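You operate a simulated robot arm through the tools that you are given. There is no shell and no other tool.

You run a simulated robot arm. Do the job below in one go: nothing can be reset, and whatever is moved stays where it is left.

## Task
Sand the rough patch off the cream block, then wax that patch.
Fine: red sanding block first, then the yellow wax pad from the yellow wax tray; both go back. Set down upright: red sanding block, yellow wax pad. A coat counts when it lies all over at full strength: go over it till it gets no stronger. What is to be rubbed or washed off counts as gone when no trace of it is left.

Only the result counts: the job must be done as asked and must still hold three seconds after the hand-in. Knocking over, shifting, dropping, spilling or breaking anything else fails it.

## Robot
A 6-joint arm with a two-finger gripper, fixed in place. Base frame: the origin is at the foot of the arm, x ahead of it, y to its left, z up; the work surface is at about z = 0.9. Lengths are in m, angles in rad, forces in N, time in s.
With the tool pointing down near the work surface it reaches from about 0.38 to 0.86 m from the base axis. Its first joint turns from -2.897 to 2.897 rad. Payload 2.45 kg.
Tool frame: the origin (TCP) lies between the finger pads and is the grasp point; the fingertips stand 0.02 m ahead of it; z points along the fingers, y is the line along which they close. The gripper opens to 0.14 m. The gripper's body begins 0.168 m behind the TCP.
Orientation is told as [roll, pitch, yaw] about the base's x, y, z axes, in that order, counted from this pose: with the fingers straight down and closing along the base's y, the tool's x points along the base's -x, its y along +y and its z along -z.

## Interface
- The arm moves only by the tool play_rows. Its argument "rows" is a list of rows, each an object of numbers (a shift or turn left out is 0, a gripper value left out holds the last): "rx", "ry", "rz": the turn, a rotation vector about the tool's x, y, z in units of 8 degrees (1.0 is 8 degrees); "x", "y", "z": the shift along the tool's x, y, z in units of 25 mm (1.0 is 25 mm); "hand": the closure, from 0 (fully open) to 1 (shut). In form: [{"rx": .., "ry": .., "rz": .., "x": .., "y": .., "z": .., "hand": ..}, ...]. A call has 1 to 20 rows; each row shifts and turns the commanded pose from where the row before left it, along the tool's axes as they then stand. A call with a number of a shift or a turn outside -1 to 1 is refused whole. A row lasts 0.2 s, in which the tool goes at most 0.05 m and 0.15 rad; a call with a longer step from one row to the next is refused whole, and so is a gripper value outside its range. A pose out of reach is approached as far as the arm can. The call stops where the force on the tool passes 40 N (or 10 N more than at its start, if that is more) or the arm is blocked; 0.2 s more then pass. Each finger travels about 0.045 m/s and halts on what it meets, pressing with about 28 N; the grip force reading is that of the motor and also rises with nothing between the fingers. The clock runs only during rows and for 0.2 s after the last one: add rows that do not move to give the fingers time. It gives the time, the measured TCP pose, the force on the tool (base axes), the opening and the grip force at its end, in the units of the frame above (readings bear some noise), with the torque about the TCP (base axes, N m) and any sound that the robot's microphone picked up.
- Cameras (640 x 400 px; columns grow to the right, rows downward): "scene" is fixed at [0.0504, -0.649, 1.5271]; the picture's right is [0.69, -0.72, 0.00], its down [-0.36, -0.34, -0.87] and it looks along [0.63, 0.60, -0.50] (base axes); focal length 311 px, centre (320, 200). "wrist" rides on the gripper at [0.078, 0.011, -0.209] in the tool frame; the picture's right is [-0.14, 0.99, 0.00], its down [-0.92, -0.13, -0.37] and it looks along [-0.37, -0.05, 0.93] (tool axes); focal length 280 px, centre (320, 200). There is no depth. A picture from a camera that has moved, and an enlarged one, comes with that camera's place and axes in the base frame and with its lens.
- grab_frame(camera): a new picture of that camera. No time passes.
- move_column(by): slides the trunk up (or, below 0, down) by that many m; the arm rides with it, the base frame stays. It gives what a move gives, with no picture.
- inspect(camera, box): a new picture of the part [left, top, right, bottom] of that camera's present view, enlarged. No time passes.
- close_job(): hands the job in; it is judged then, once.

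Places have to be worked out from the pictures, the camera data and where the tool is seen. Open the gripper and draw the arm clear of the work before you hand the job in, unless the task says otherwise.

The tools are called after ">>>" by a JSON object that holds its "fn" and its "kwargs". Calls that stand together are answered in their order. play_rows: Moves the arm, as the interface text tells. Its arguments: {"type":"object","properties":{"rows":{"type":"array","items":{"type":"object","properties":{"rx":{"type":"number"},"ry":{"type":"number"},"rz":{"type":"number"},"x":{"type":"number"},"y":{"type":"number"},"z":{"type":"number"},"hand":{"type":"number"}}}}},"required":["rows"]} The other tools are called the same way: move_column (by) slides the trunk up or down; grab_frame (camera) takes a picture; inspect (camera, box) takes an enlarged picture of a part of a camera's view; close_job () hands the job in.

At the start:

```text
t: 0.0
tool_pos: [0.6386, -0.2121, 1.2323]
ee_rot: [0.001, 0.0, 0.0]
wrist_force: [0.1, -0.3, -0.2]
torque: [-0.02, -0.02, 0.0]
grip_width: 0.1399
finger_force: 0.1
trunk travel left (down, up): [-0.15, 0.08]
```

scene: 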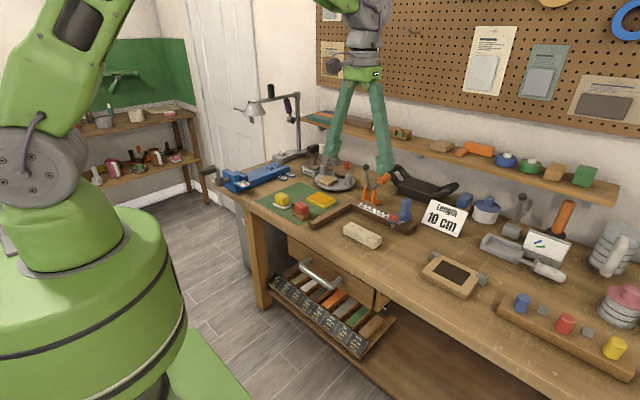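
wrist: 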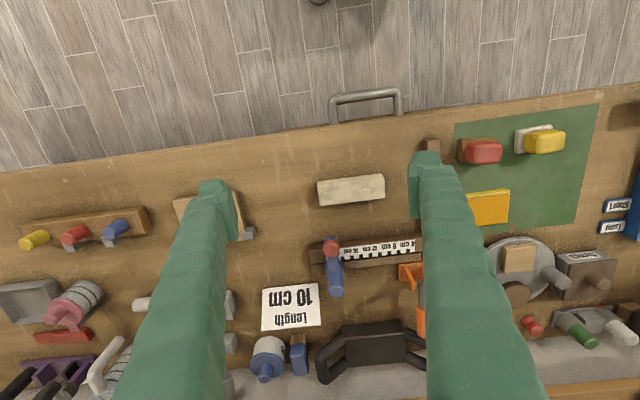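

The scene shows a cream block near the bench edge, with a red block, a yellow pad and a yellow tray on the green mat. I'll enlarge the views to locate them and see the patch.

>>> {"fn": "inspect", "kwargs": {"camera": "scene", "box": [240, 160, 420, 270]}}

>>> {"fn": "inspect", "kwargs": {"camera": "wrist", "box": [290, 100, 450, 200]}}

>>> {"fn": "inspect", "kwargs": {"camera": "wrist", "box": [440, 90, 640, 240]}}

```text
3.56 times, centred on (330, 215) of scene
camera zoom: at [0.0504, -0.649, 1.5271], right [0.69, -0.72, 0.0], down [-0.36, -0.34, -0.87], along [0.63, 0.6, -0.5], focal length 1106 px, centre (284, 147)
```

zoom: 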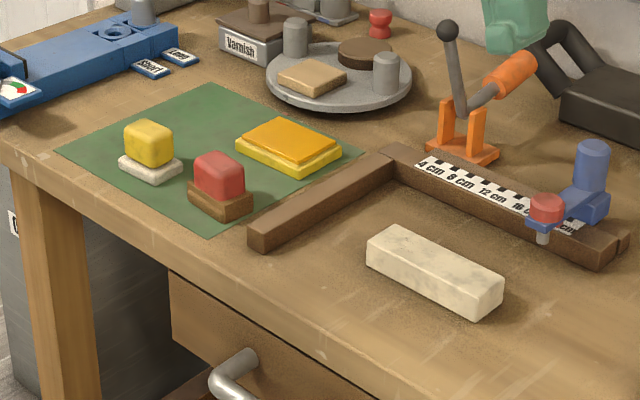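

```text
4.00 times, centred on (370, 150) of wrist
camera zoom: at [0.5592, -0.2025, 1.442], right [0.14, 0.99, 0.0], down [0.92, -0.13, 0.37], along [0.37, -0.05, -0.93], focal length 1122 px, centre (120, 400)
```

zoom: 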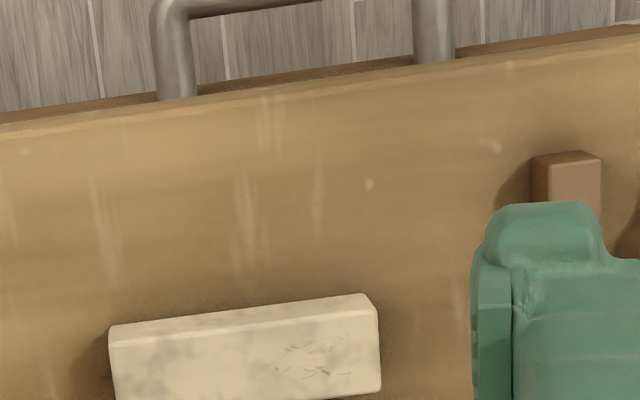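

```text
2.67 times, centred on (540, 165) of wrist
camera zoom: at [0.5592, -0.2025, 1.442], right [0.14, 0.99, 0.0], down [0.92, -0.13, 0.37], along [0.37, -0.05, -0.93], focal length 748 px, centre (-267, 293)
```

zoom: 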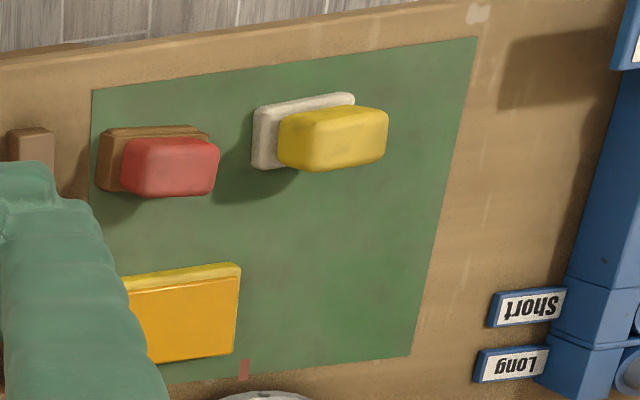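

The block sits near x≈0.75, y≈-0.17, with its rough marks on the +y half of the top. The red block is near (0.71, 0.08). I move lower over the cream block for a closer look.

>>> {"fn": "play_rows", "kwargs": {"rows": [{"x": -0.276, "y": 0.247, "z": 0.882}, {"x": -0.276, "y": 0.247, "z": 0.882}, {"x": -0.276, "y": 0.247, "z": 0.882}, {"x": -0.276, "y": 0.247, "z": 0.882}, {"x": -0.276, "y": 0.247, "z": 0.882}, {"x": -0.276, "y": 0.247, "z": 0.882}, {}]}}

>>> {"fn": "grab_frame", "kwargs": {"camera": "wrist"}}

>>> {"fn": "grab_frame", "kwargs": {"camera": "scene"}}

```text
t: 1.6
tool_pos: [0.68, -0.1732, 1.0984]
ee_rot: [0.001, 0.001, -0.002]
wrist_force: [0.2, -0.6, 0.1]
torque: [0.0, -0.01, 0.0]
grip_width: 0.1402
finger_force: 0.0
trunk travel left (down, up): [-0.15, 0.08]
```

```text
taken
camera wrist: at [0.6, -0.1639, 1.3087], right [0.14, 0.99, 0.0], down [0.92, -0.13, 0.37], along [0.37, -0.05, -0.93], focal length 280 px, centre (320, 200)
```

wrist: 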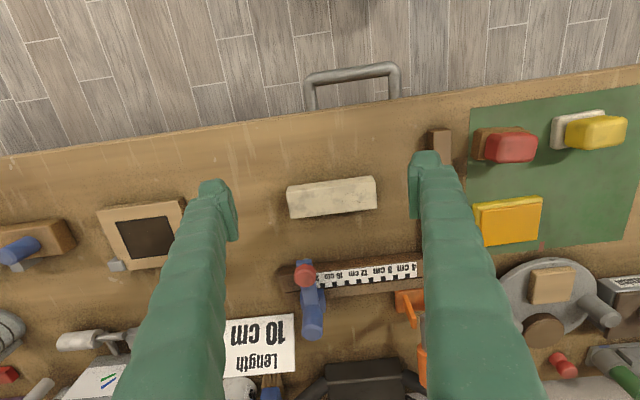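

```text
taken
```

scene: 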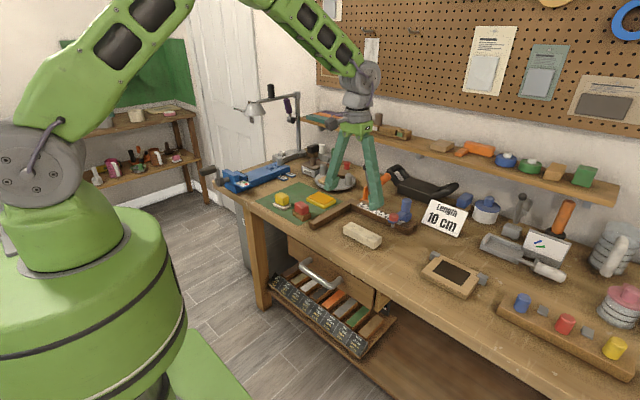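

The block is seen between the fingers now. I enlarge its top, the two pads and the tray.

>>> {"fn": "inspect", "kwargs": {"camera": "wrist", "box": [272, 165, 392, 240]}}

>>> {"fn": "inspect", "kwargs": {"camera": "wrist", "box": [420, 90, 640, 250]}}

>>> {"fn": "inspect", "kwargs": {"camera": "scene", "box": [325, 205, 405, 255]}}

>>> {"fn": "inspect", "kwargs": {"camera": "scene", "box": [260, 180, 350, 235]}}

```text
5.33 times, centred on (332, 202) of wrist
camera zoom: at [0.6, -0.1639, 1.3087], right [0.14, 0.99, 0.0], down [0.92, -0.13, 0.37], along [0.37, -0.05, -0.93], focal length 1495 px, centre (256, 187)
```

zoom: 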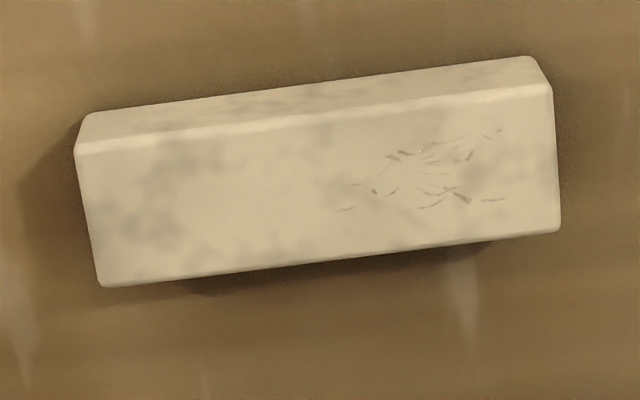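

```text
2.50 times, centred on (530, 170) of wrist
camera zoom: at [0.6, -0.1639, 1.3087], right [0.14, 0.99, 0.0], down [0.92, -0.13, 0.37], along [0.37, -0.05, -0.93], focal length 701 px, centre (-205, 275)
```

zoom: 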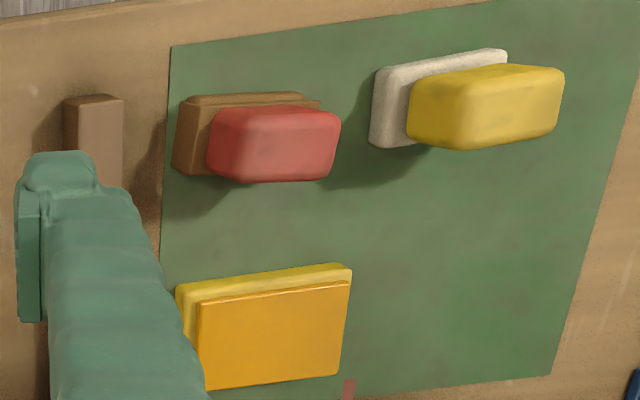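

```text
8.00 times, centred on (365, 230) of scene
camera zoom: at [0.0504, -0.649, 1.5271], right [0.69, -0.72, 0.0], down [-0.36, -0.34, -0.87], along [0.63, 0.6, -0.5], focal length 2488 px, centre (-40, -40)
```

zoom: 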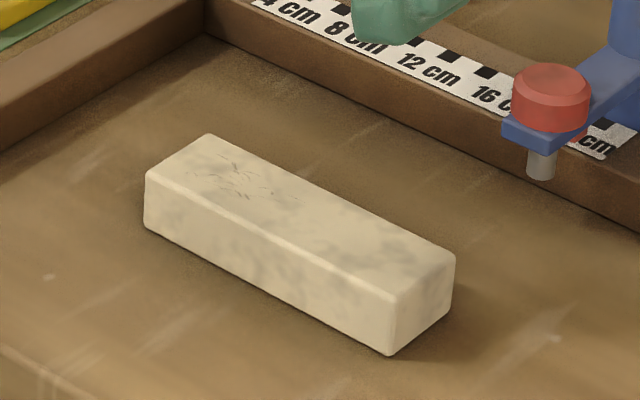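

```text
7.11 times, centred on (305, 208) of scene
camera zoom: at [0.0504, -0.649, 1.5271], right [0.69, -0.72, 0.0], down [-0.36, -0.34, -0.87], along [0.63, 0.6, -0.5], focal length 2211 px, centre (427, 147)
```

zoom: 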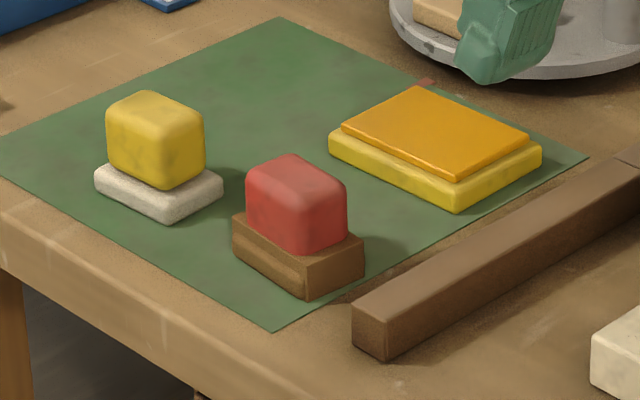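

The block is axis-aligned, about 0.127 (y) × 0.041 (x) × 0.034, centred near (0.752, -0.168). Its scratches lie around (0.750, -0.140). Now I move over the red sanding block to measure it.

>>> {"fn": "play_rows", "kwargs": {"rows": [{"x": 0.12, "y": 0.972, "z": 0.07}, {"x": 0.12, "y": 0.972, "z": 0.07}, {"x": 0.12, "y": 0.972, "z": 0.07}, {"x": 0.12, "y": 0.972, "z": 0.07}, {"x": 0.12, "y": 0.972, "z": 0.07}, {"x": 0.12, "y": 0.972, "z": 0.07}, {"x": 0.12, "y": 0.972, "z": 0.07}, {"x": 0.12, "y": 0.972, "z": 0.07}, {"x": 0.12, "y": 0.972, "z": 0.07}, {"x": 0.12, "y": 0.972, "z": 0.07}, {}]}}

>>> {"fn": "grab_frame", "kwargs": {"camera": "wrist"}}

>>> {"fn": "inspect", "kwargs": {"camera": "wrist", "box": [250, 100, 490, 250]}}

```text
t: 4.0
tool_pos: [0.6519, 0.0686, 1.0794]
ee_rot: [0.001, 0.0, 0.0]
wrist_force: [0.4, -0.1, 0.0]
torque: [-0.02, 0.0, -0.01]
grip_width: 0.1398
finger_force: 0.1
trunk travel left (down, up): [-0.15, 0.08]
```

```text
taken
camera wrist: at [0.5722, 0.0784, 1.2904], right [0.14, 0.99, 0.0], down [0.92, -0.13, 0.37], along [0.37, -0.05, -0.93], focal length 280 px, centre (320, 200)
```

wrist: 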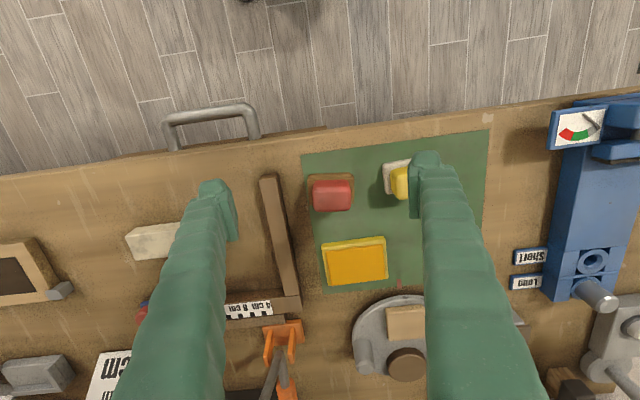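

```text
2.67 times, centred on (370, 175) of wrist
camera zoom: at [0.5722, 0.0784, 1.2904], right [0.14, 0.99, 0.0], down [0.92, -0.13, 0.37], along [0.37, -0.05, -0.93], focal length 748 px, centre (187, 267)
```

zoom: 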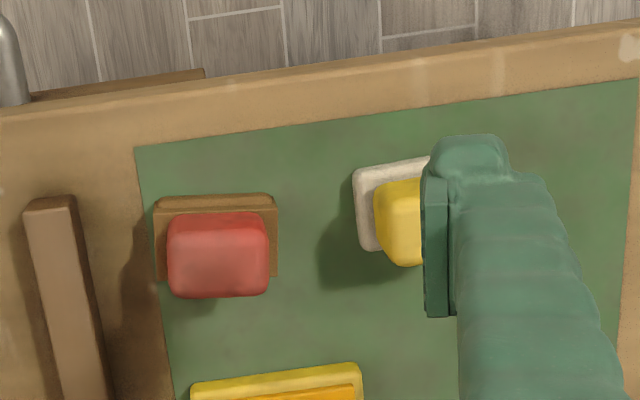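

>>> {"fn": "inspect", "kwargs": {"camera": "wrist", "box": [296, 162, 368, 222]}}

>>> {"fn": "inspect", "kwargs": {"camera": "wrist", "box": [310, 225, 400, 295]}}

```text
6.67 times, centred on (332, 192) of wrist
camera zoom: at [0.5722, 0.0784, 1.2904], right [0.14, 0.99, 0.0], down [0.92, -0.13, 0.37], along [0.37, -0.05, -0.93], focal length 1869 px, centre (240, 253)
```

zoom: 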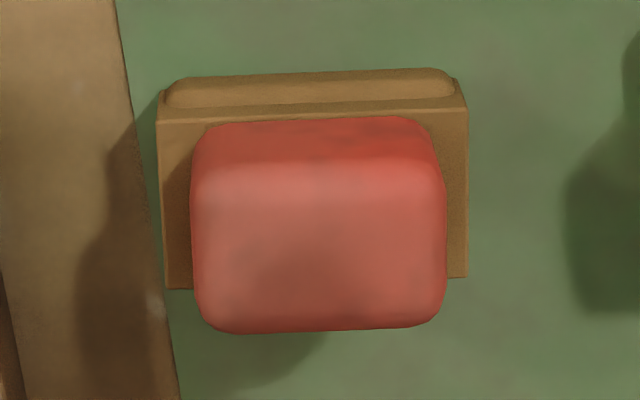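

```text
5.71 times, centred on (355, 260) of wrist
camera zoom: at [0.5722, 0.0784, 1.2904], right [0.14, 0.99, 0.0], down [0.92, -0.13, 0.37], along [0.37, -0.05, -0.93], focal length 1602 px, centre (120, -143)
```

zoom: 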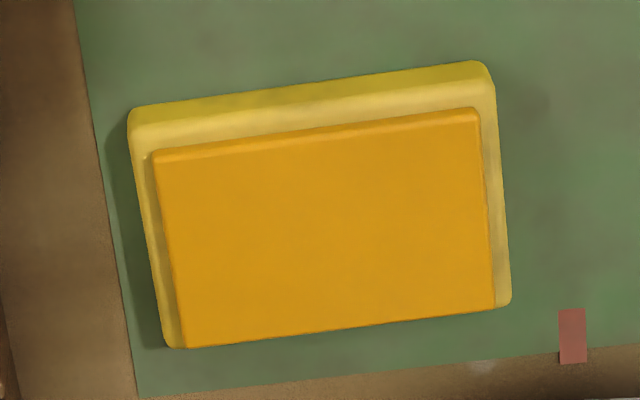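

The red handle is about 0.050 long, turned about -5° in yaw, and centred near (0.709, 0.075) with its top near z≈0.95. I go above it, match the yaw and half-close the fingers so they clear the yellow pad and the fence.

>>> {"fn": "play_rows", "kwargs": {"rows": [{"x": -0.57, "y": 0.064, "z": 0.4, "hand": 0.48}, {"x": -0.57, "y": 0.064, "z": 0.4}, {"x": -0.57, "y": 0.064, "z": 0.4}, {"x": -0.57, "y": 0.064, "z": 0.4, "rz": 0.33}, {"rz": 0.33}, {}, {}]}}

>>> {"fn": "grab_frame", "kwargs": {"camera": "wrist"}}

>>> {"fn": "inspect", "kwargs": {"camera": "wrist", "box": [240, 130, 400, 230]}}

>>> {"fn": "inspect", "kwargs": {"camera": "scene", "box": [260, 160, 350, 235]}}

```text
t: 5.6
tool_pos: [0.7047, 0.0726, 1.0436]
ee_rot: [0.001, 0.001, -0.094]
wrist_force: [0.6, -0.1, 0.8]
torque: [-0.03, 0.01, -0.04]
grip_width: 0.0725
finger_force: 0.0
trunk travel left (down, up): [-0.15, 0.08]
```

```text
taken
camera wrist: at [0.6284, 0.0903, 1.2531], right [0.23, 0.97, 0.0], down [0.91, -0.21, 0.37], along [0.36, -0.08, -0.93], focal length 280 px, centre (320, 200)
```

wrist: 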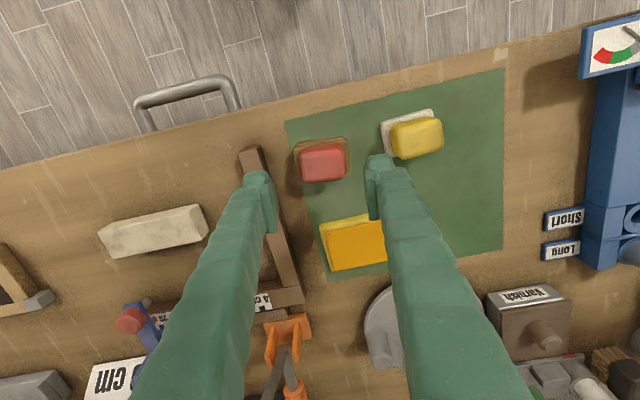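

```text
4.00 times, centred on (320, 180) of wrist
camera zoom: at [0.6284, 0.0903, 1.2531], right [0.23, 0.97, 0.0], down [0.91, -0.21, 0.37], along [0.36, -0.08, -0.93], focal length 1122 px, centre (320, 280)
```

zoom: 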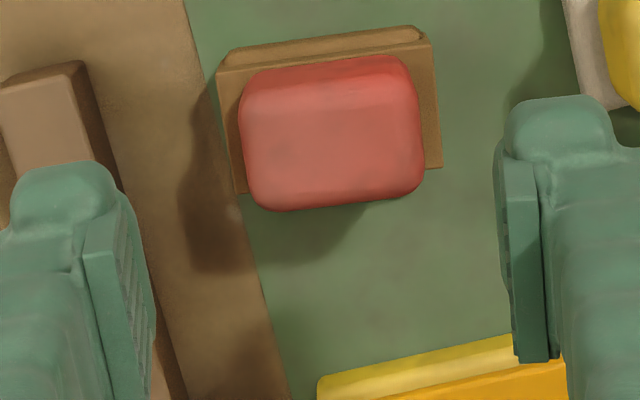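

```text
5.33 times, centred on (305, 198) of scene
camera zoom: at [0.0504, -0.649, 1.5271], right [0.69, -0.72, 0.0], down [-0.36, -0.34, -0.87], along [0.63, 0.6, -0.5], focal length 1658 px, centre (400, 213)
```

zoom: 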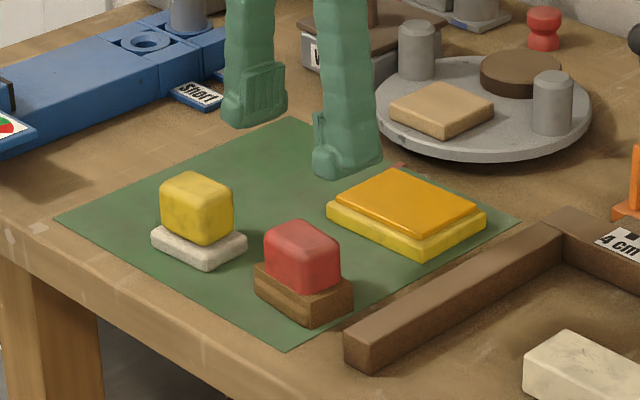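

The handle is centred near (0.709, 0.075) at yaw ≈ -5.2°, matching the commanded pose, though the measured pose lags a little. I let the arm settle before going down.

>>> {"fn": "play_rows", "kwargs": {"rows": [{}, {}]}}

```text
t: 6.2
tool_pos: [0.7054, 0.0736, 1.043]
ee_rot: [0.0, 0.001, -0.092]
wrist_force: [-0.5, -0.7, 0.4]
torque: [0.0, -0.03, -0.01]
grip_width: 0.0729
finger_force: 0.0
trunk travel left (down, up): [-0.15, 0.08]
```

The readings show about 1 mm of noise and the pose is close to plan. I descend to z≈0.97 and check the alignment before the final approach.

>>> {"fn": "play_rows", "kwargs": {"rows": [{"x": -0.05, "z": 0.75}, {"x": -0.05, "z": 0.75}, {"z": 0.75}, {"z": 0.7}, {}]}}

>>> {"fn": "grab_frame", "kwargs": {"camera": "wrist"}}

>>> {"fn": "inspect", "kwargs": {"camera": "scene", "box": [260, 160, 350, 235]}}

```text
t: 7.4
tool_pos: [0.7087, 0.0749, 0.9679]
ee_rot: [0.0, 0.001, -0.093]
wrist_force: [0.1, -0.2, -0.1]
torque: [0.01, -0.02, -0.02]
grip_width: 0.0731
finger_force: 0.0
trunk travel left (down, up): [-0.15, 0.08]
```

```text
taken
camera wrist: at [0.6311, 0.0911, 1.1776], right [0.23, 0.97, 0.0], down [0.9, -0.21, 0.37], along [0.36, -0.08, -0.93], focal length 280 px, centre (320, 200)
```

wrist: 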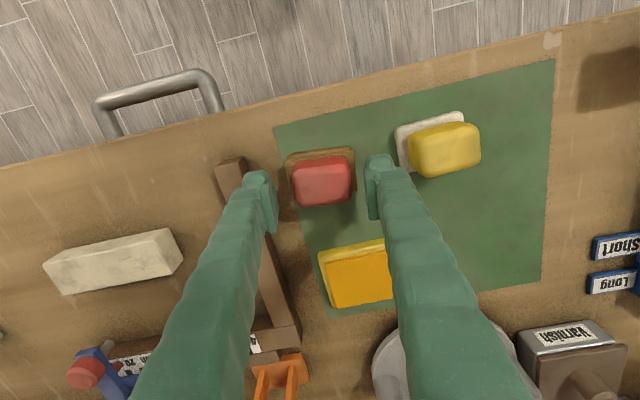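

```text
5.33 times, centred on (305, 198) of scene
camera zoom: at [0.0504, -0.649, 1.5271], right [0.69, -0.72, 0.0], down [-0.36, -0.34, -0.87], along [0.63, 0.6, -0.5], focal length 1658 px, centre (400, 213)
```

zoom: 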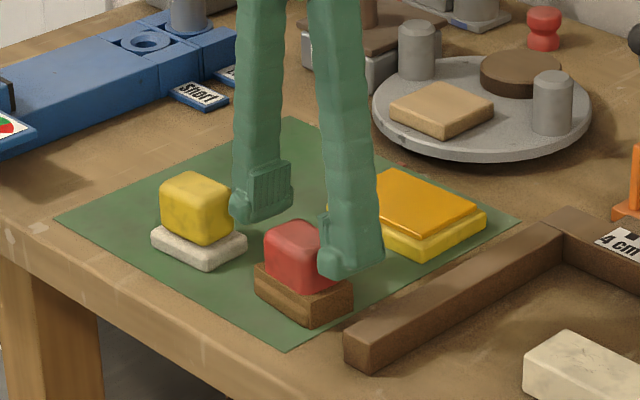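

The fingers straddle the red handle and clear the yellow pad. I go down the last 20 mm and close on the handle.

>>> {"fn": "play_rows", "kwargs": {"rows": [{"z": 0.4}, {"z": 0.4}, {}, {"hand": 0.62}, {"hand": 0.75}, {"hand": 0.9}, {"hand": 1.0}, {}, {}]}}

>>> {"fn": "grab_frame", "kwargs": {"camera": "wrist"}}

>>> {"fn": "inspect", "kwargs": {"camera": "scene", "box": [260, 160, 350, 235]}}

```text
t: 9.4
tool_pos: [0.71, 0.0747, 0.9482]
ee_rot: [0.001, -0.001, -0.094]
wrist_force: [-0.2, 0.6, -0.7]
torque: [-0.01, -0.01, -0.02]
grip_width: 0.0488
finger_force: 27.7
trunk travel left (down, up): [-0.15, 0.08]
```

```text
taken
camera wrist: at [0.632, 0.0914, 1.1575], right [0.23, 0.97, 0.0], down [0.91, -0.21, 0.37], along [0.36, -0.08, -0.93], focal length 280 px, centre (320, 200)
```

wrist: 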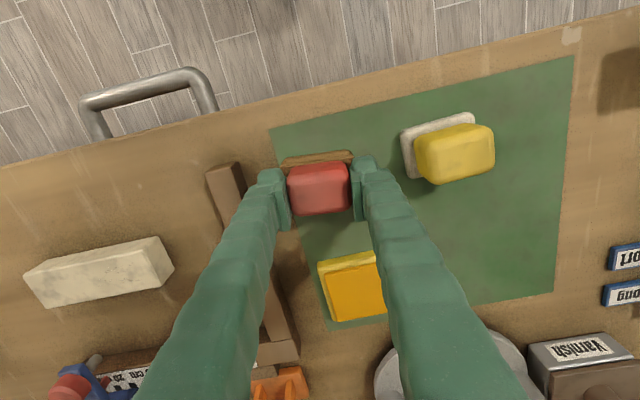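

```text
5.33 times, centred on (305, 198) of scene
camera zoom: at [0.0504, -0.649, 1.5271], right [0.69, -0.72, 0.0], down [-0.36, -0.34, -0.87], along [0.63, 0.6, -0.5], focal length 1658 px, centre (400, 213)
```

zoom: 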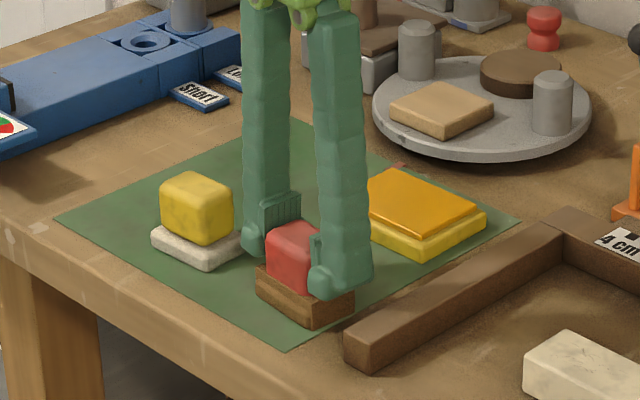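

The grip holds at 0.049 wide. The red block's home grasp pose is (0.7095, 0.0747, 0.948) with yaw -0.093. I lift, turn to yaw 0 and carry it above the patch.

>>> {"fn": "play_rows", "kwargs": {"rows": [{"z": -0.5}, {"z": -0.9}, {"z": -0.9}, {"z": -0.9}, {"rz": -0.33}, {"rz": -0.33}, {"x": -0.162, "y": -0.9}, {"x": -0.162, "y": -0.9}, {"x": -0.162, "y": -0.9}, {"x": -0.162, "y": -0.9}, {"x": -0.162, "y": -0.9}, {"x": -0.162, "y": -0.9}, {"x": -0.162, "y": -0.9}, {"x": -0.162, "y": -0.9}, {"x": -0.162, "y": -0.9}, {"x": -0.162, "y": -0.9}, {}, {}]}}

>>> {"fn": "grab_frame", "kwargs": {"camera": "wrist"}}

>>> {"fn": "inspect", "kwargs": {"camera": "scene", "box": [310, 180, 410, 260]}}

```text
t: 13.2
tool_pos: [0.7489, -0.152, 1.0278]
ee_rot: [0.001, 0.0, 0.001]
wrist_force: [0.6, 0.1, -1.1]
torque: [0.0, 0.03, -0.03]
grip_width: 0.0488
finger_force: 28.3
trunk travel left (down, up): [-0.15, 0.08]
```

```text
taken
camera wrist: at [0.6699, -0.143, 1.2382], right [0.14, 0.99, 0.0], down [0.92, -0.13, 0.37], along [0.36, -0.05, -0.93], focal length 280 px, centre (320, 200)
```

wrist: 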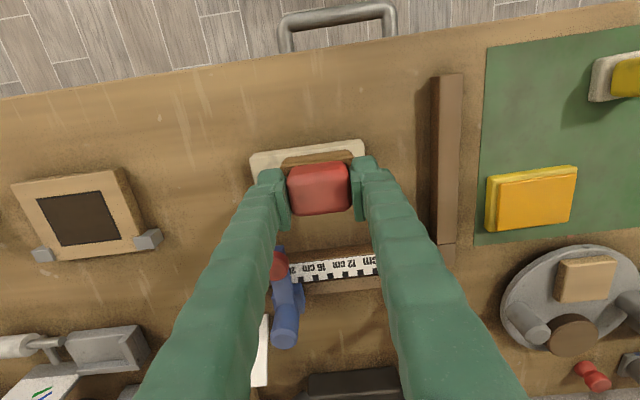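

```text
5.00 times, centred on (360, 220) of scene
camera zoom: at [0.0504, -0.649, 1.5271], right [0.69, -0.72, 0.0], down [-0.36, -0.34, -0.87], along [0.63, 0.6, -0.5], focal length 1555 px, centre (120, 100)
```

zoom: 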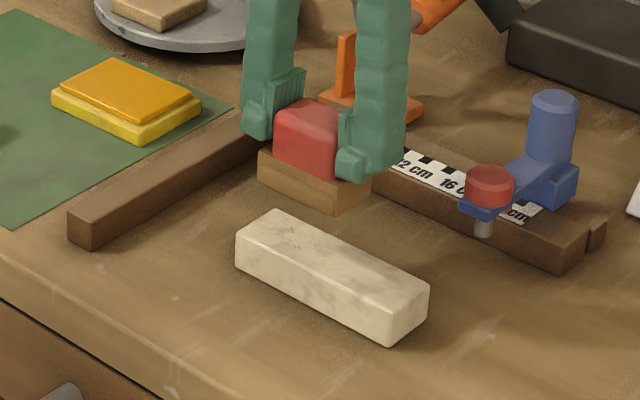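

The pad is about 4 cm above the block. I enlarge the wrist view to check how the pad lines up with the block.

>>> {"fn": "inspect", "kwargs": {"camera": "wrist", "box": [240, 130, 380, 220]}}

```text
4.44 times, centred on (310, 175) of wrist
camera zoom: at [0.6699, -0.143, 1.2382], right [0.14, 0.99, 0.0], down [0.92, -0.13, 0.37], along [0.36, -0.05, -0.93], focal length 1246 px, centre (364, 311)
```

zoom: 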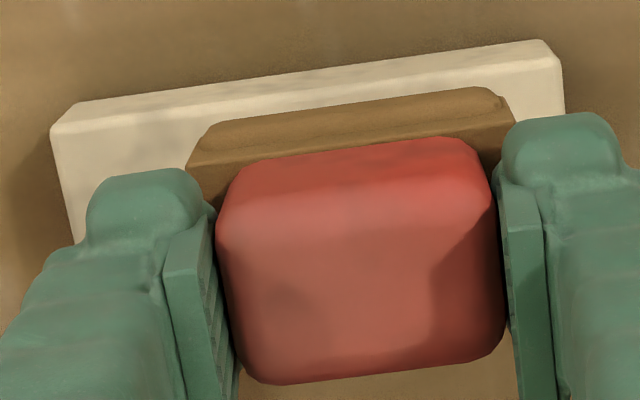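

The block's top spans y -0.230 to -0.103, with its front edge at x≈0.7315. I centre the pad at (0.751, -0.139) and descend to just above expected contact at TCP z≈0.981.

>>> {"fn": "play_rows", "kwargs": {"rows": [{"x": -0.06, "y": 0.25, "z": 0.5}, {"y": 0.25, "z": 0.5}, {"z": 0.4}, {}, {}]}}

>>> {"fn": "inspect", "kwargs": {"camera": "scene", "box": [310, 180, 410, 260]}}

```text
t: 14.4
tool_pos: [0.7498, -0.1401, 0.9936]
ee_rot: [0.001, -0.001, 0.0]
wrist_force: [0.1, 0.6, -1.0]
torque: [0.01, -0.04, -0.01]
grip_width: 0.0488
finger_force: 28.3
trunk travel left (down, up): [-0.15, 0.08]
```

```text
5.00 times, centred on (360, 220) of scene
camera zoom: at [0.0504, -0.649, 1.5271], right [0.69, -0.72, 0.0], down [-0.36, -0.34, -0.87], along [0.63, 0.6, -0.5], focal length 1555 px, centre (120, 100)
```

zoom: 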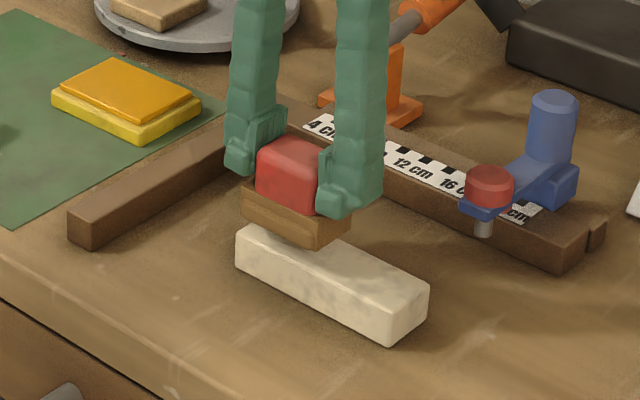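

The pad is about a centimetre above the block and lined up. I lower it in small steps until contact shows on the force reading.

>>> {"fn": "play_rows", "kwargs": {"rows": [{"z": 0.12}, {"z": 0.12}, {"z": 0.08}, {"z": 0.08}, {}]}}

```text
t: 15.6
tool_pos: [0.7493, -0.1396, 0.9834]
ee_rot: [0.0, 0.0, 0.0]
wrist_force: [0.4, 0.4, -1.1]
torque: [-0.05, 0.01, 0.02]
grip_width: 0.0488
finger_force: 28.3
trunk travel left (down, up): [-0.15, 0.08]
```

>>> {"fn": "play_rows", "kwargs": {"rows": [{"z": 0.06}, {"z": 0.06}, {}]}}

```text
t: 16.4
tool_pos: [0.7484, -0.1391, 0.9793]
ee_rot: [0.0, 0.0, 0.0]
wrist_force: [0.7, -0.1, -1.6]
torque: [0.01, 0.02, 0.0]
grip_width: 0.0487
finger_force: 28.1
trunk travel left (down, up): [-0.15, 0.08]
```

There's no contact yet at z≈0.979. I continue down in 1.5 mm steps.

>>> {"fn": "play_rows", "kwargs": {"rows": [{"z": 0.06}, {"z": 0.06}, {}]}}

>>> {"fn": "inspect", "kwargs": {"camera": "scene", "box": [330, 200, 390, 250]}}

```text
t: 17.2
tool_pos: [0.7489, -0.1388, 0.9773]
ee_rot: [-0.001, -0.001, 0.001]
wrist_force: [0.1, -0.8, 2.4]
torque: [-0.01, 0.05, 0.03]
grip_width: 0.0488
finger_force: 28.0
trunk travel left (down, up): [-0.15, 0.08]
```

```text
8.00 times, centred on (360, 225) of scene
camera zoom: at [0.0504, -0.649, 1.5271], right [0.69, -0.72, 0.0], down [-0.36, -0.34, -0.87], along [0.63, 0.6, -0.5], focal length 2488 px, centre (0, 0)
```

zoom: 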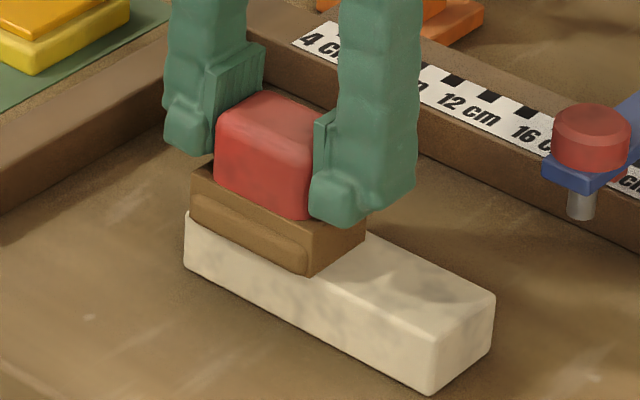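

Contact shows at z≈0.977, with the upward force up about 3.5 N. I press a touch more and try a short stroke along y to see how friction behaves and whether the block stays put.

>>> {"fn": "play_rows", "kwargs": {"rows": [{"z": 0.04}, {}, {"y": -0.15}, {"y": -0.15}, {"y": 0.15}, {"y": 0.15}, {}]}}

>>> {"fn": "inspect", "kwargs": {"camera": "scene", "box": [330, 200, 390, 250]}}

```text
t: 18.8
tool_pos: [0.749, -0.1391, 0.9771]
ee_rot: [-0.002, -0.005, -0.002]
wrist_force: [0.4, -9.2, 19.7]
torque: [-0.31, -0.01, -0.03]
grip_width: 0.0488
finger_force: 28.2
trunk travel left (down, up): [-0.15, 0.08]
```

```text
8.00 times, centred on (360, 225) of scene
camera zoom: at [0.0504, -0.649, 1.5271], right [0.69, -0.72, 0.0], down [-0.36, -0.34, -0.87], along [0.63, 0.6, -0.5], focal length 2488 px, centre (0, 0)
```

zoom: 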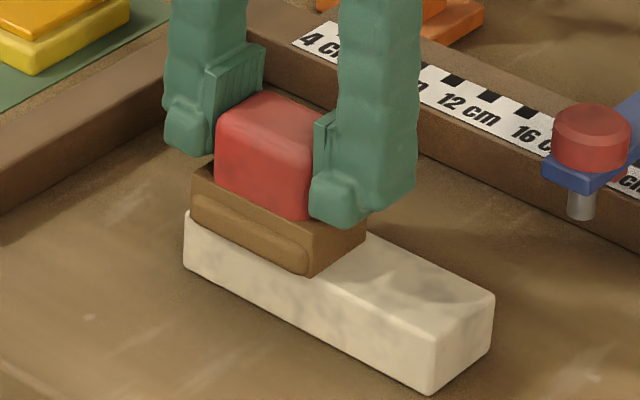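

The press is about 20 N with 9 N of friction, and the block has not moved. I ease off slightly and make full strokes of ±20 mm along y.

>>> {"fn": "play_rows", "kwargs": {"rows": [{"z": -0.01, "y": -0.2}, {"y": -0.2}, {"y": -0.2}, {"y": -0.2}, {"y": 0.2}, {"y": 0.2}, {"y": 0.2}, {"y": 0.2}, {"y": 0.2}, {"y": 0.2}, {"y": 0.2}, {"y": 0.2}, {"y": -0.2}, {"y": -0.2}, {"y": -0.2}, {"y": -0.2}, {}]}}

>>> {"fn": "inspect", "kwargs": {"camera": "scene", "box": [330, 200, 390, 250]}}

```text
t: 22.4
tool_pos: [0.7492, -0.1389, 0.9757]
ee_rot: [0.001, -0.003, 0.0]
wrist_force: [0.8, 10.1, 19.9]
torque: [0.19, -0.02, 0.02]
grip_width: 0.0488
finger_force: 28.5
trunk travel left (down, up): [-0.15, 0.08]
```

```text
8.00 times, centred on (360, 225) of scene
camera zoom: at [0.0504, -0.649, 1.5271], right [0.69, -0.72, 0.0], down [-0.36, -0.34, -0.87], along [0.63, 0.6, -0.5], focal length 2488 px, centre (0, 0)
```

zoom: 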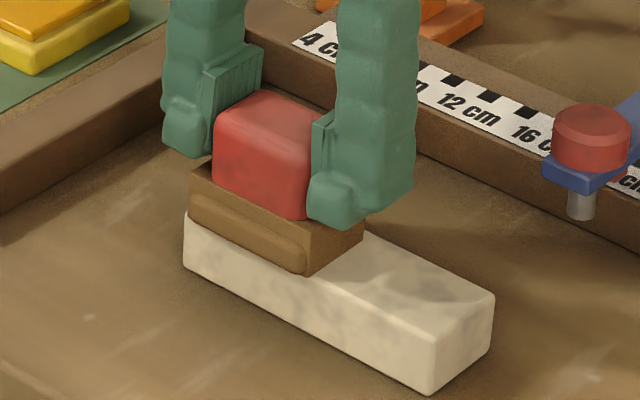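

The block is still in place. I repeat the strokes with the pad offset +4 mm and then -4 mm in x, so the whole patch width gets covered.

>>> {"fn": "play_rows", "kwargs": {"rows": [{"x": -0.08, "y": -0.25}, {"x": -0.08, "y": -0.25}, {"y": -0.3}, {"y": 0.4}, {"y": 0.4}, {"y": 0.4}, {"y": 0.4}, {"x": 0.08, "y": -0.2}, {"x": 0.08, "y": -0.2}, {"x": 0.08, "y": -0.2}, {"x": 0.08, "y": -0.2}, {"y": -0.4}, {"y": -0.4}, {"y": 0.4}, {"y": 0.4}, {"y": 0.4}, {"y": 0.4}, {"x": -0.08, "y": -0.4}, {"x": -0.08, "y": -0.4}, {}]}}

```text
t: 26.6
tool_pos: [0.7482, -0.1377, 0.9764]
ee_rot: [0.001, -0.002, 0.0]
wrist_force: [-0.2, 4.6, 10.9]
torque: [0.21, -0.03, 0.01]
grip_width: 0.0491
finger_force: 28.0
trunk travel left (down, up): [-0.15, 0.08]
```

The press is now about 11 N. I lift and move aside toward +y so the cameras can see the patch.

>>> {"fn": "play_rows", "kwargs": {"rows": [{"z": -0.5}, {"z": -0.9}, {"z": -0.6, "y": 0.5}, {"y": 0.9}, {"y": 0.9}, {"y": 0.9}, {"y": 0.8}, {}]}}

>>> {"fn": "inspect", "kwargs": {"camera": "scene", "box": [330, 205, 400, 255]}}

>>> {"fn": "grab_frame", "kwargs": {"camera": "wrist"}}

```text
t: 28.4
tool_pos: [0.7484, -0.0399, 1.0247]
ee_rot: [-0.001, -0.001, 0.0]
wrist_force: [0.6, 0.3, -0.1]
torque: [-0.05, -0.02, 0.0]
grip_width: 0.0487
finger_force: 28.0
trunk travel left (down, up): [-0.15, 0.08]
```

```text
8.00 times, centred on (365, 230) of scene
camera zoom: at [0.0504, -0.649, 1.5271], right [0.69, -0.72, 0.0], down [-0.36, -0.34, -0.87], along [0.63, 0.6, -0.5], focal length 2488 px, centre (-40, -40)
```

zoom: 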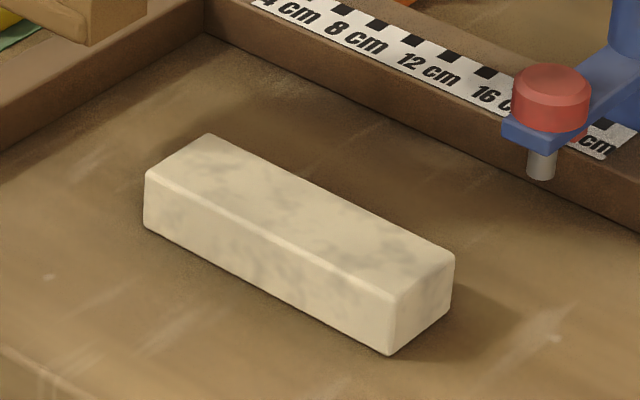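

```text
taken
camera wrist: at [0.6702, -0.0307, 1.2354], right [0.14, 0.99, 0.0], down [0.92, -0.13, 0.37], along [0.37, -0.05, -0.93], focal length 280 px, centre (320, 200)
```

wrist: 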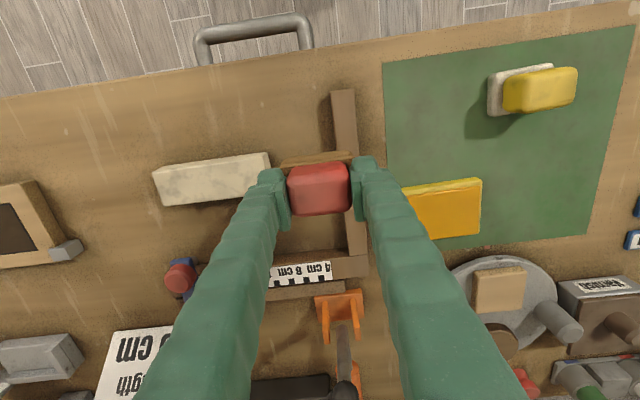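

The scratches look gone and the block hasn't moved. I enlarge the patch area further from both cameras to look for any trace.

>>> {"fn": "inspect", "kwargs": {"camera": "scene", "box": [340, 218, 372, 238]}}

>>> {"fn": "inspect", "kwargs": {"camera": "wrist", "box": [145, 140, 275, 220]}}

```text
16.00 times, centred on (356, 228) of scene
camera zoom: at [0.0504, -0.649, 1.5271], right [0.69, -0.72, 0.0], down [-0.36, -0.34, -0.87], along [0.63, 0.6, -0.5], focal length 4975 px, centre (-256, -248)
```

zoom: 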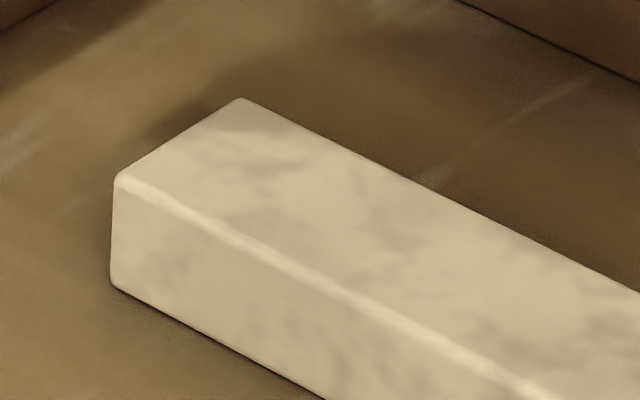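

```text
4.92 times, centred on (210, 180) of wrist
camera zoom: at [0.6702, -0.0307, 1.2354], right [0.14, 0.99, 0.0], down [0.92, -0.13, 0.37], along [0.37, -0.05, -0.93], focal length 1380 px, centre (862, 298)
```

zoom: 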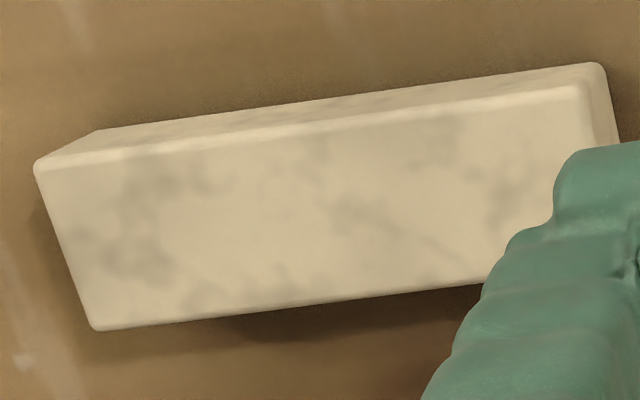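

I see no trace left. For certainty I retrace down and make another pass of strokes over a slightly wider area.

>>> {"fn": "play_rows", "kwargs": {"rows": [{"y": -0.8}, {"y": -0.9}, {"y": -0.9}, {"y": -0.9}, {"y": -0.5, "z": 0.6}, {"z": 0.7}, {"z": 0.4}, {"z": 0.2}, {"z": 0.1}, {}]}}

```text
t: 30.6
tool_pos: [0.75, -0.1402, 0.9762]
ee_rot: [-0.001, 0.002, 0.001]
wrist_force: [0.5, -0.9, 1.4]
torque: [-0.03, 0.03, -0.01]
grip_width: 0.0491
finger_force: 27.8
trunk travel left (down, up): [-0.15, 0.08]
```

Contact is light at about 2 N. I press about 0.8 mm more and stroke.

>>> {"fn": "play_rows", "kwargs": {"rows": [{"z": 0.03}, {"y": -0.3}, {"y": -0.3}, {"y": -0.4}, {"y": 0.4}, {"y": 0.4}, {"y": 0.4}, {"y": 0.4}, {"y": 0.4}, {"x": -0.12, "y": -0.4}, {"y": -0.4}, {"y": -0.4}, {"y": -0.4}, {"y": -0.4}, {"x": 0.12, "y": 0.4}, {"x": 0.12, "y": 0.4}, {"y": 0.4}, {"y": 0.4}, {"y": 0.4}, {}]}}

```text
t: 34.8
tool_pos: [0.7458, -0.1124, 0.9757]
ee_rot: [0.001, -0.001, 0.0]
wrist_force: [-0.2, -6.8, 16.7]
torque: [-0.36, -0.07, -0.03]
grip_width: 0.0487
finger_force: 27.9
trunk travel left (down, up): [-0.15, 0.08]
```

The force is steady at about 17 N. I make one more stroke back, then lift and carry the red block toward its home above the mat.

>>> {"fn": "play_rows", "kwargs": {"rows": [{"y": -0.4}, {"y": -0.4}, {"y": -0.4}, {"y": -0.4}, {"y": 0.4}, {"y": 0.4}, {"x": -0.12, "y": 0.3}, {"z": -0.4}, {"z": -0.8}, {"z": -0.9}, {"y": 0.9}, {"y": 0.9}, {"y": 0.9}, {"y": 0.9}, {}]}}

>>> {"fn": "inspect", "kwargs": {"camera": "scene", "box": [330, 205, 400, 255]}}

>>> {"fn": "grab_frame", "kwargs": {"camera": "wrist"}}

>>> {"fn": "inspect", "kwargs": {"camera": "wrist", "box": [260, 130, 380, 230]}}

```text
t: 38.0
tool_pos: [0.7492, -0.0373, 1.0273]
ee_rot: [0.001, 0.0, 0.001]
wrist_force: [-0.5, -0.3, -0.2]
torque: [0.0, -0.02, 0.02]
grip_width: 0.0489
finger_force: 28.4
trunk travel left (down, up): [-0.15, 0.08]
```

```text
8.00 times, centred on (365, 230) of scene
camera zoom: at [0.0504, -0.649, 1.5271], right [0.69, -0.72, 0.0], down [-0.36, -0.34, -0.87], along [0.63, 0.6, -0.5], focal length 2488 px, centre (-40, -40)
```

zoom: 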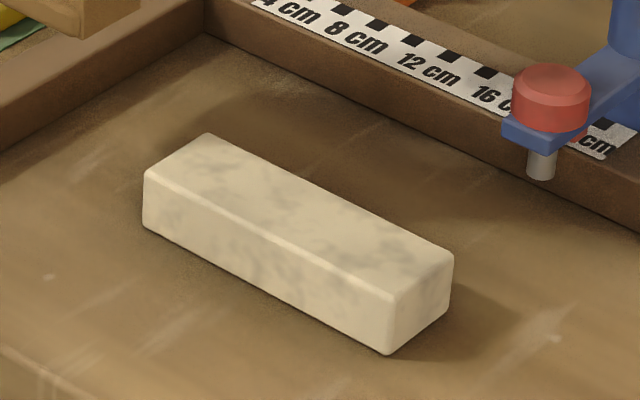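

```text
taken
camera wrist: at [0.6702, -0.0268, 1.2364], right [0.14, 0.99, 0.0], down [0.92, -0.13, 0.37], along [0.37, -0.05, -0.93], focal length 280 px, centre (320, 200)
```

wrist: 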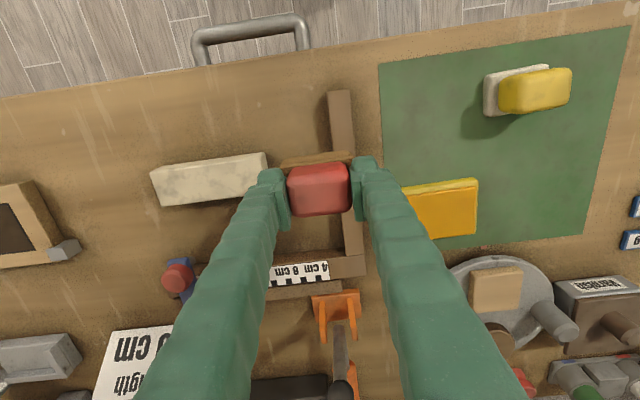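

```text
4.00 times, centred on (320, 180) of wrist
camera zoom: at [0.6702, -0.0268, 1.2364], right [0.14, 0.99, 0.0], down [0.92, -0.13, 0.37], along [0.37, -0.05, -0.93], focal length 1122 px, centre (320, 280)
```

zoom: 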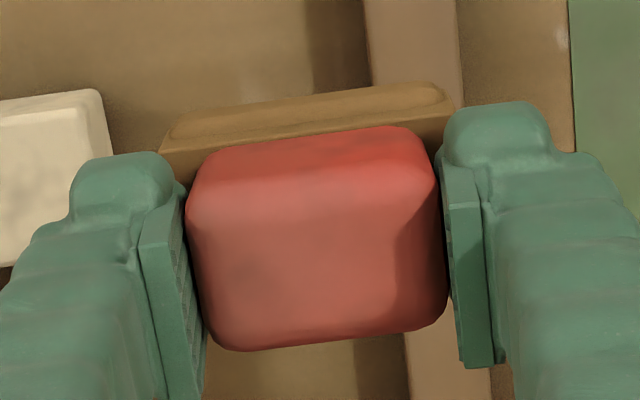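

The patch is clean and the block is in place. I carry the red block back over its home spot and restore the -0.093 yaw.

>>> {"fn": "play_rows", "kwargs": {"rows": [{"x": 0.318, "y": 0.896}, {"x": 0.318, "y": 0.896}, {"x": 0.318, "y": 0.896}, {"x": 0.318, "y": 0.896}, {"x": 0.318, "y": 0.896}, {"rz": 0.33}, {"rz": 0.33}, {}, {}]}}

>>> {"fn": "inspect", "kwargs": {"camera": "scene", "box": [260, 160, 350, 235]}}

>>> {"fn": "grab_frame", "kwargs": {"camera": "wrist"}}

```text
t: 40.0
tool_pos: [0.7092, 0.0767, 1.0269]
ee_rot: [0.0, 0.0, -0.093]
wrist_force: [-0.5, -0.2, -1.1]
torque: [0.0, 0.03, 0.01]
grip_width: 0.0487
finger_force: 28.0
trunk travel left (down, up): [-0.15, 0.08]
```

```text
5.33 times, centred on (305, 198) of scene
camera zoom: at [0.0504, -0.649, 1.5271], right [0.69, -0.72, 0.0], down [-0.36, -0.34, -0.87], along [0.63, 0.6, -0.5], focal length 1658 px, centre (400, 213)
```

zoom: 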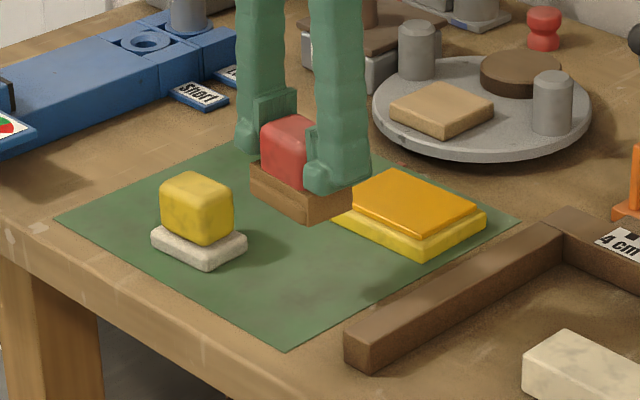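

```text
taken
camera wrist: at [0.6327, 0.0932, 1.2363], right [0.23, 0.97, 0.0], down [0.91, -0.21, 0.37], along [0.36, -0.08, -0.93], focal length 280 px, centre (320, 200)
```

wrist: 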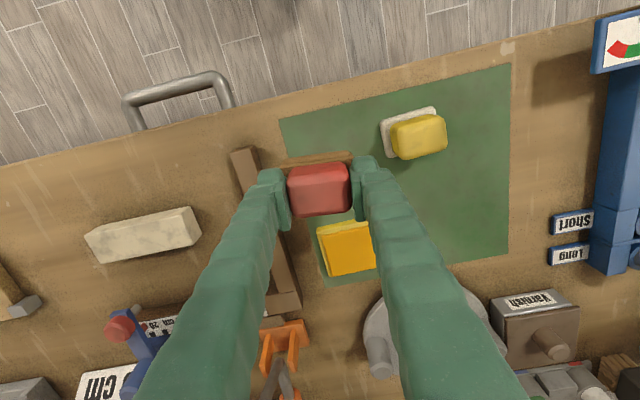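

The red block is over its home, about 1.5 mm too far in y. I correct that and lower it to just above the mat.

>>> {"fn": "play_rows", "kwargs": {"rows": [{"y": -0.06, "z": 0.8}, {"z": 0.9}, {"z": 0.7}, {"z": 0.4}, {"z": 0.12}, {}, {}]}}

```text
t: 41.6
tool_pos: [0.7089, 0.0759, 0.9539]
ee_rot: [-0.001, 0.001, -0.092]
wrist_force: [0.5, -0.6, -0.7]
torque: [0.0, -0.02, -0.01]
grip_width: 0.0488
finger_force: 27.8
trunk travel left (down, up): [-0.15, 0.08]
```

The pose is z≈0.954 with no contact. I lower in small steps to touch the mat.

>>> {"fn": "play_rows", "kwargs": {"rows": [{"z": 0.1}, {"z": 0.1}, {"z": 0.06}, {}]}}

```text
t: 42.6
tool_pos: [0.7104, 0.0742, 0.9478]
ee_rot: [0.001, 0.001, -0.092]
wrist_force: [0.4, -0.2, -1.3]
torque: [-0.01, 0.0, 0.0]
grip_width: 0.0489
finger_force: 28.1
trunk travel left (down, up): [-0.15, 0.08]
```

There's still no contact at 0.948, since the pad has slipped up slightly in the grip. I continue in 0.75 mm steps.

>>> {"fn": "play_rows", "kwargs": {"rows": [{"z": 0.03}, {"z": 0.03}, {}]}}

```text
t: 43.4
tool_pos: [0.7101, 0.0746, 0.9459]
ee_rot: [0.0, 0.001, -0.093]
wrist_force: [1.0, -0.7, -1.1]
torque: [-0.01, 0.01, 0.02]
grip_width: 0.0488
finger_force: 27.6
trunk travel left (down, up): [-0.15, 0.08]
```

>>> {"fn": "play_rows", "kwargs": {"rows": [{"z": 0.03}, {"z": 0.02}, {}]}}

```text
t: 44.2
tool_pos: [0.7087, 0.0746, 0.9448]
ee_rot: [0.002, 0.0, -0.092]
wrist_force: [1.4, -1.5, 2.5]
torque: [-0.01, 0.04, 0.02]
grip_width: 0.0487
finger_force: 28.5
trunk travel left (down, up): [-0.15, 0.08]
```

The pad now rests on the mat, with the force up about 3.5 N. I open the fingers to about 0.075 and rise.

>>> {"fn": "play_rows", "kwargs": {"rows": [{"hand": 0.55}, {"hand": 0.47}, {}, {}, {"z": -0.5}, {"z": -0.9}, {"z": -0.9}, {"z": -0.9}, {}]}}

>>> {"fn": "inspect", "kwargs": {"camera": "scene", "box": [260, 160, 350, 235]}}

>>> {"fn": "grab_frame", "kwargs": {"camera": "wrist"}}

```text
t: 46.2
tool_pos: [0.7116, 0.0738, 1.0239]
ee_rot: [0.0, 0.0, -0.093]
wrist_force: [-0.3, -0.2, 0.3]
torque: [0.02, 0.01, -0.05]
grip_width: 0.0743
finger_force: 0.0
trunk travel left (down, up): [-0.15, 0.08]
```

```text
5.33 times, centred on (305, 198) of scene
camera zoom: at [0.0504, -0.649, 1.5271], right [0.69, -0.72, 0.0], down [-0.36, -0.34, -0.87], along [0.63, 0.6, -0.5], focal length 1658 px, centre (400, 213)
```

zoom: 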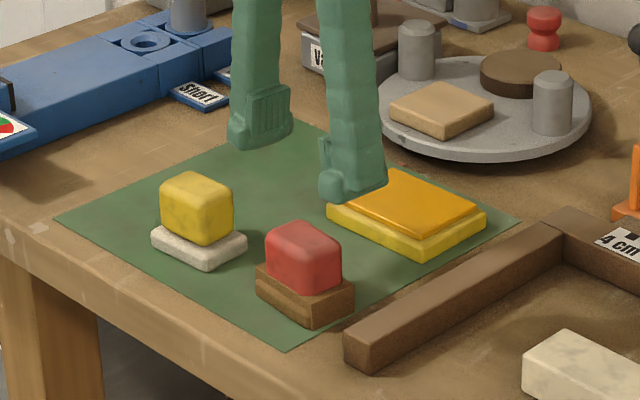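

```text
taken
camera wrist: at [0.6339, 0.0914, 1.2338], right [0.23, 0.97, 0.0], down [0.91, -0.21, 0.37], along [0.36, -0.08, -0.93], focal length 280 px, centre (320, 200)
```

wrist: 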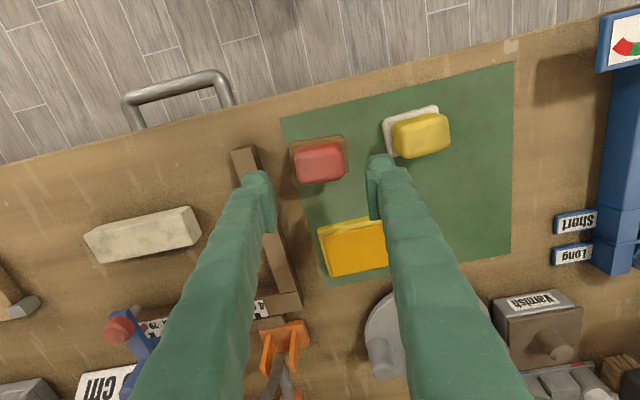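

The red block is back upright at its home spot. I turn back to yaw 0 and move toward the yellow pad for a measured look.

>>> {"fn": "play_rows", "kwargs": {"rows": [{"z": -0.9}, {"z": -0.9, "rz": -0.33}, {"rz": -0.33}, {"x": 0.24, "y": 0.82}, {"x": 0.24, "y": 0.82}, {"x": 0.24, "y": 0.82}, {"x": 0.24, "y": 0.82}, {"x": 0.24, "y": 0.82}, {}, {}]}}

>>> {"fn": "grab_frame", "kwargs": {"camera": "wrist"}}

>>> {"fn": "inspect", "kwargs": {"camera": "wrist", "box": [270, 140, 370, 220]}}

```text
t: 48.4
tool_pos: [0.6806, 0.1777, 1.0693]
ee_rot: [0.001, 0.001, -0.001]
wrist_force: [-0.5, -0.1, 0.2]
torque: [0.0, 0.0, 0.01]
grip_width: 0.0744
finger_force: 0.0
trunk travel left (down, up): [-0.15, 0.08]
```

```text
taken
camera wrist: at [0.6015, 0.1872, 1.2796], right [0.14, 0.99, 0.0], down [0.92, -0.13, 0.37], along [0.37, -0.05, -0.93], focal length 280 px, centre (320, 200)
```

wrist: 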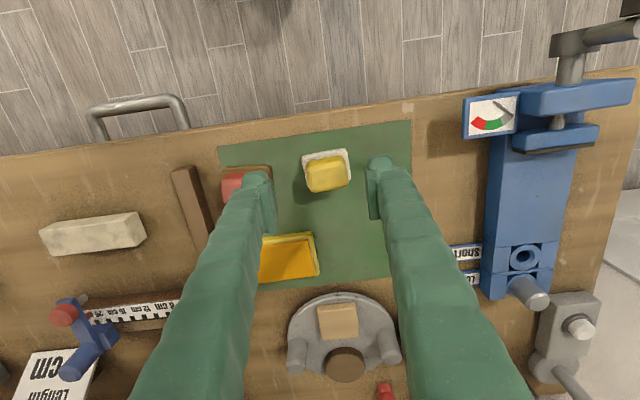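

```text
5.00 times, centred on (320, 180) of wrist
camera zoom: at [0.6015, 0.1872, 1.2796], right [0.14, 0.99, 0.0], down [0.92, -0.13, 0.37], along [0.37, -0.05, -0.93], focal length 1402 px, centre (320, 300)
```

zoom: 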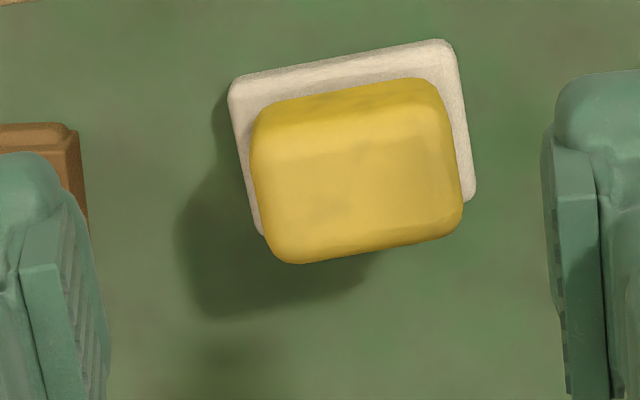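

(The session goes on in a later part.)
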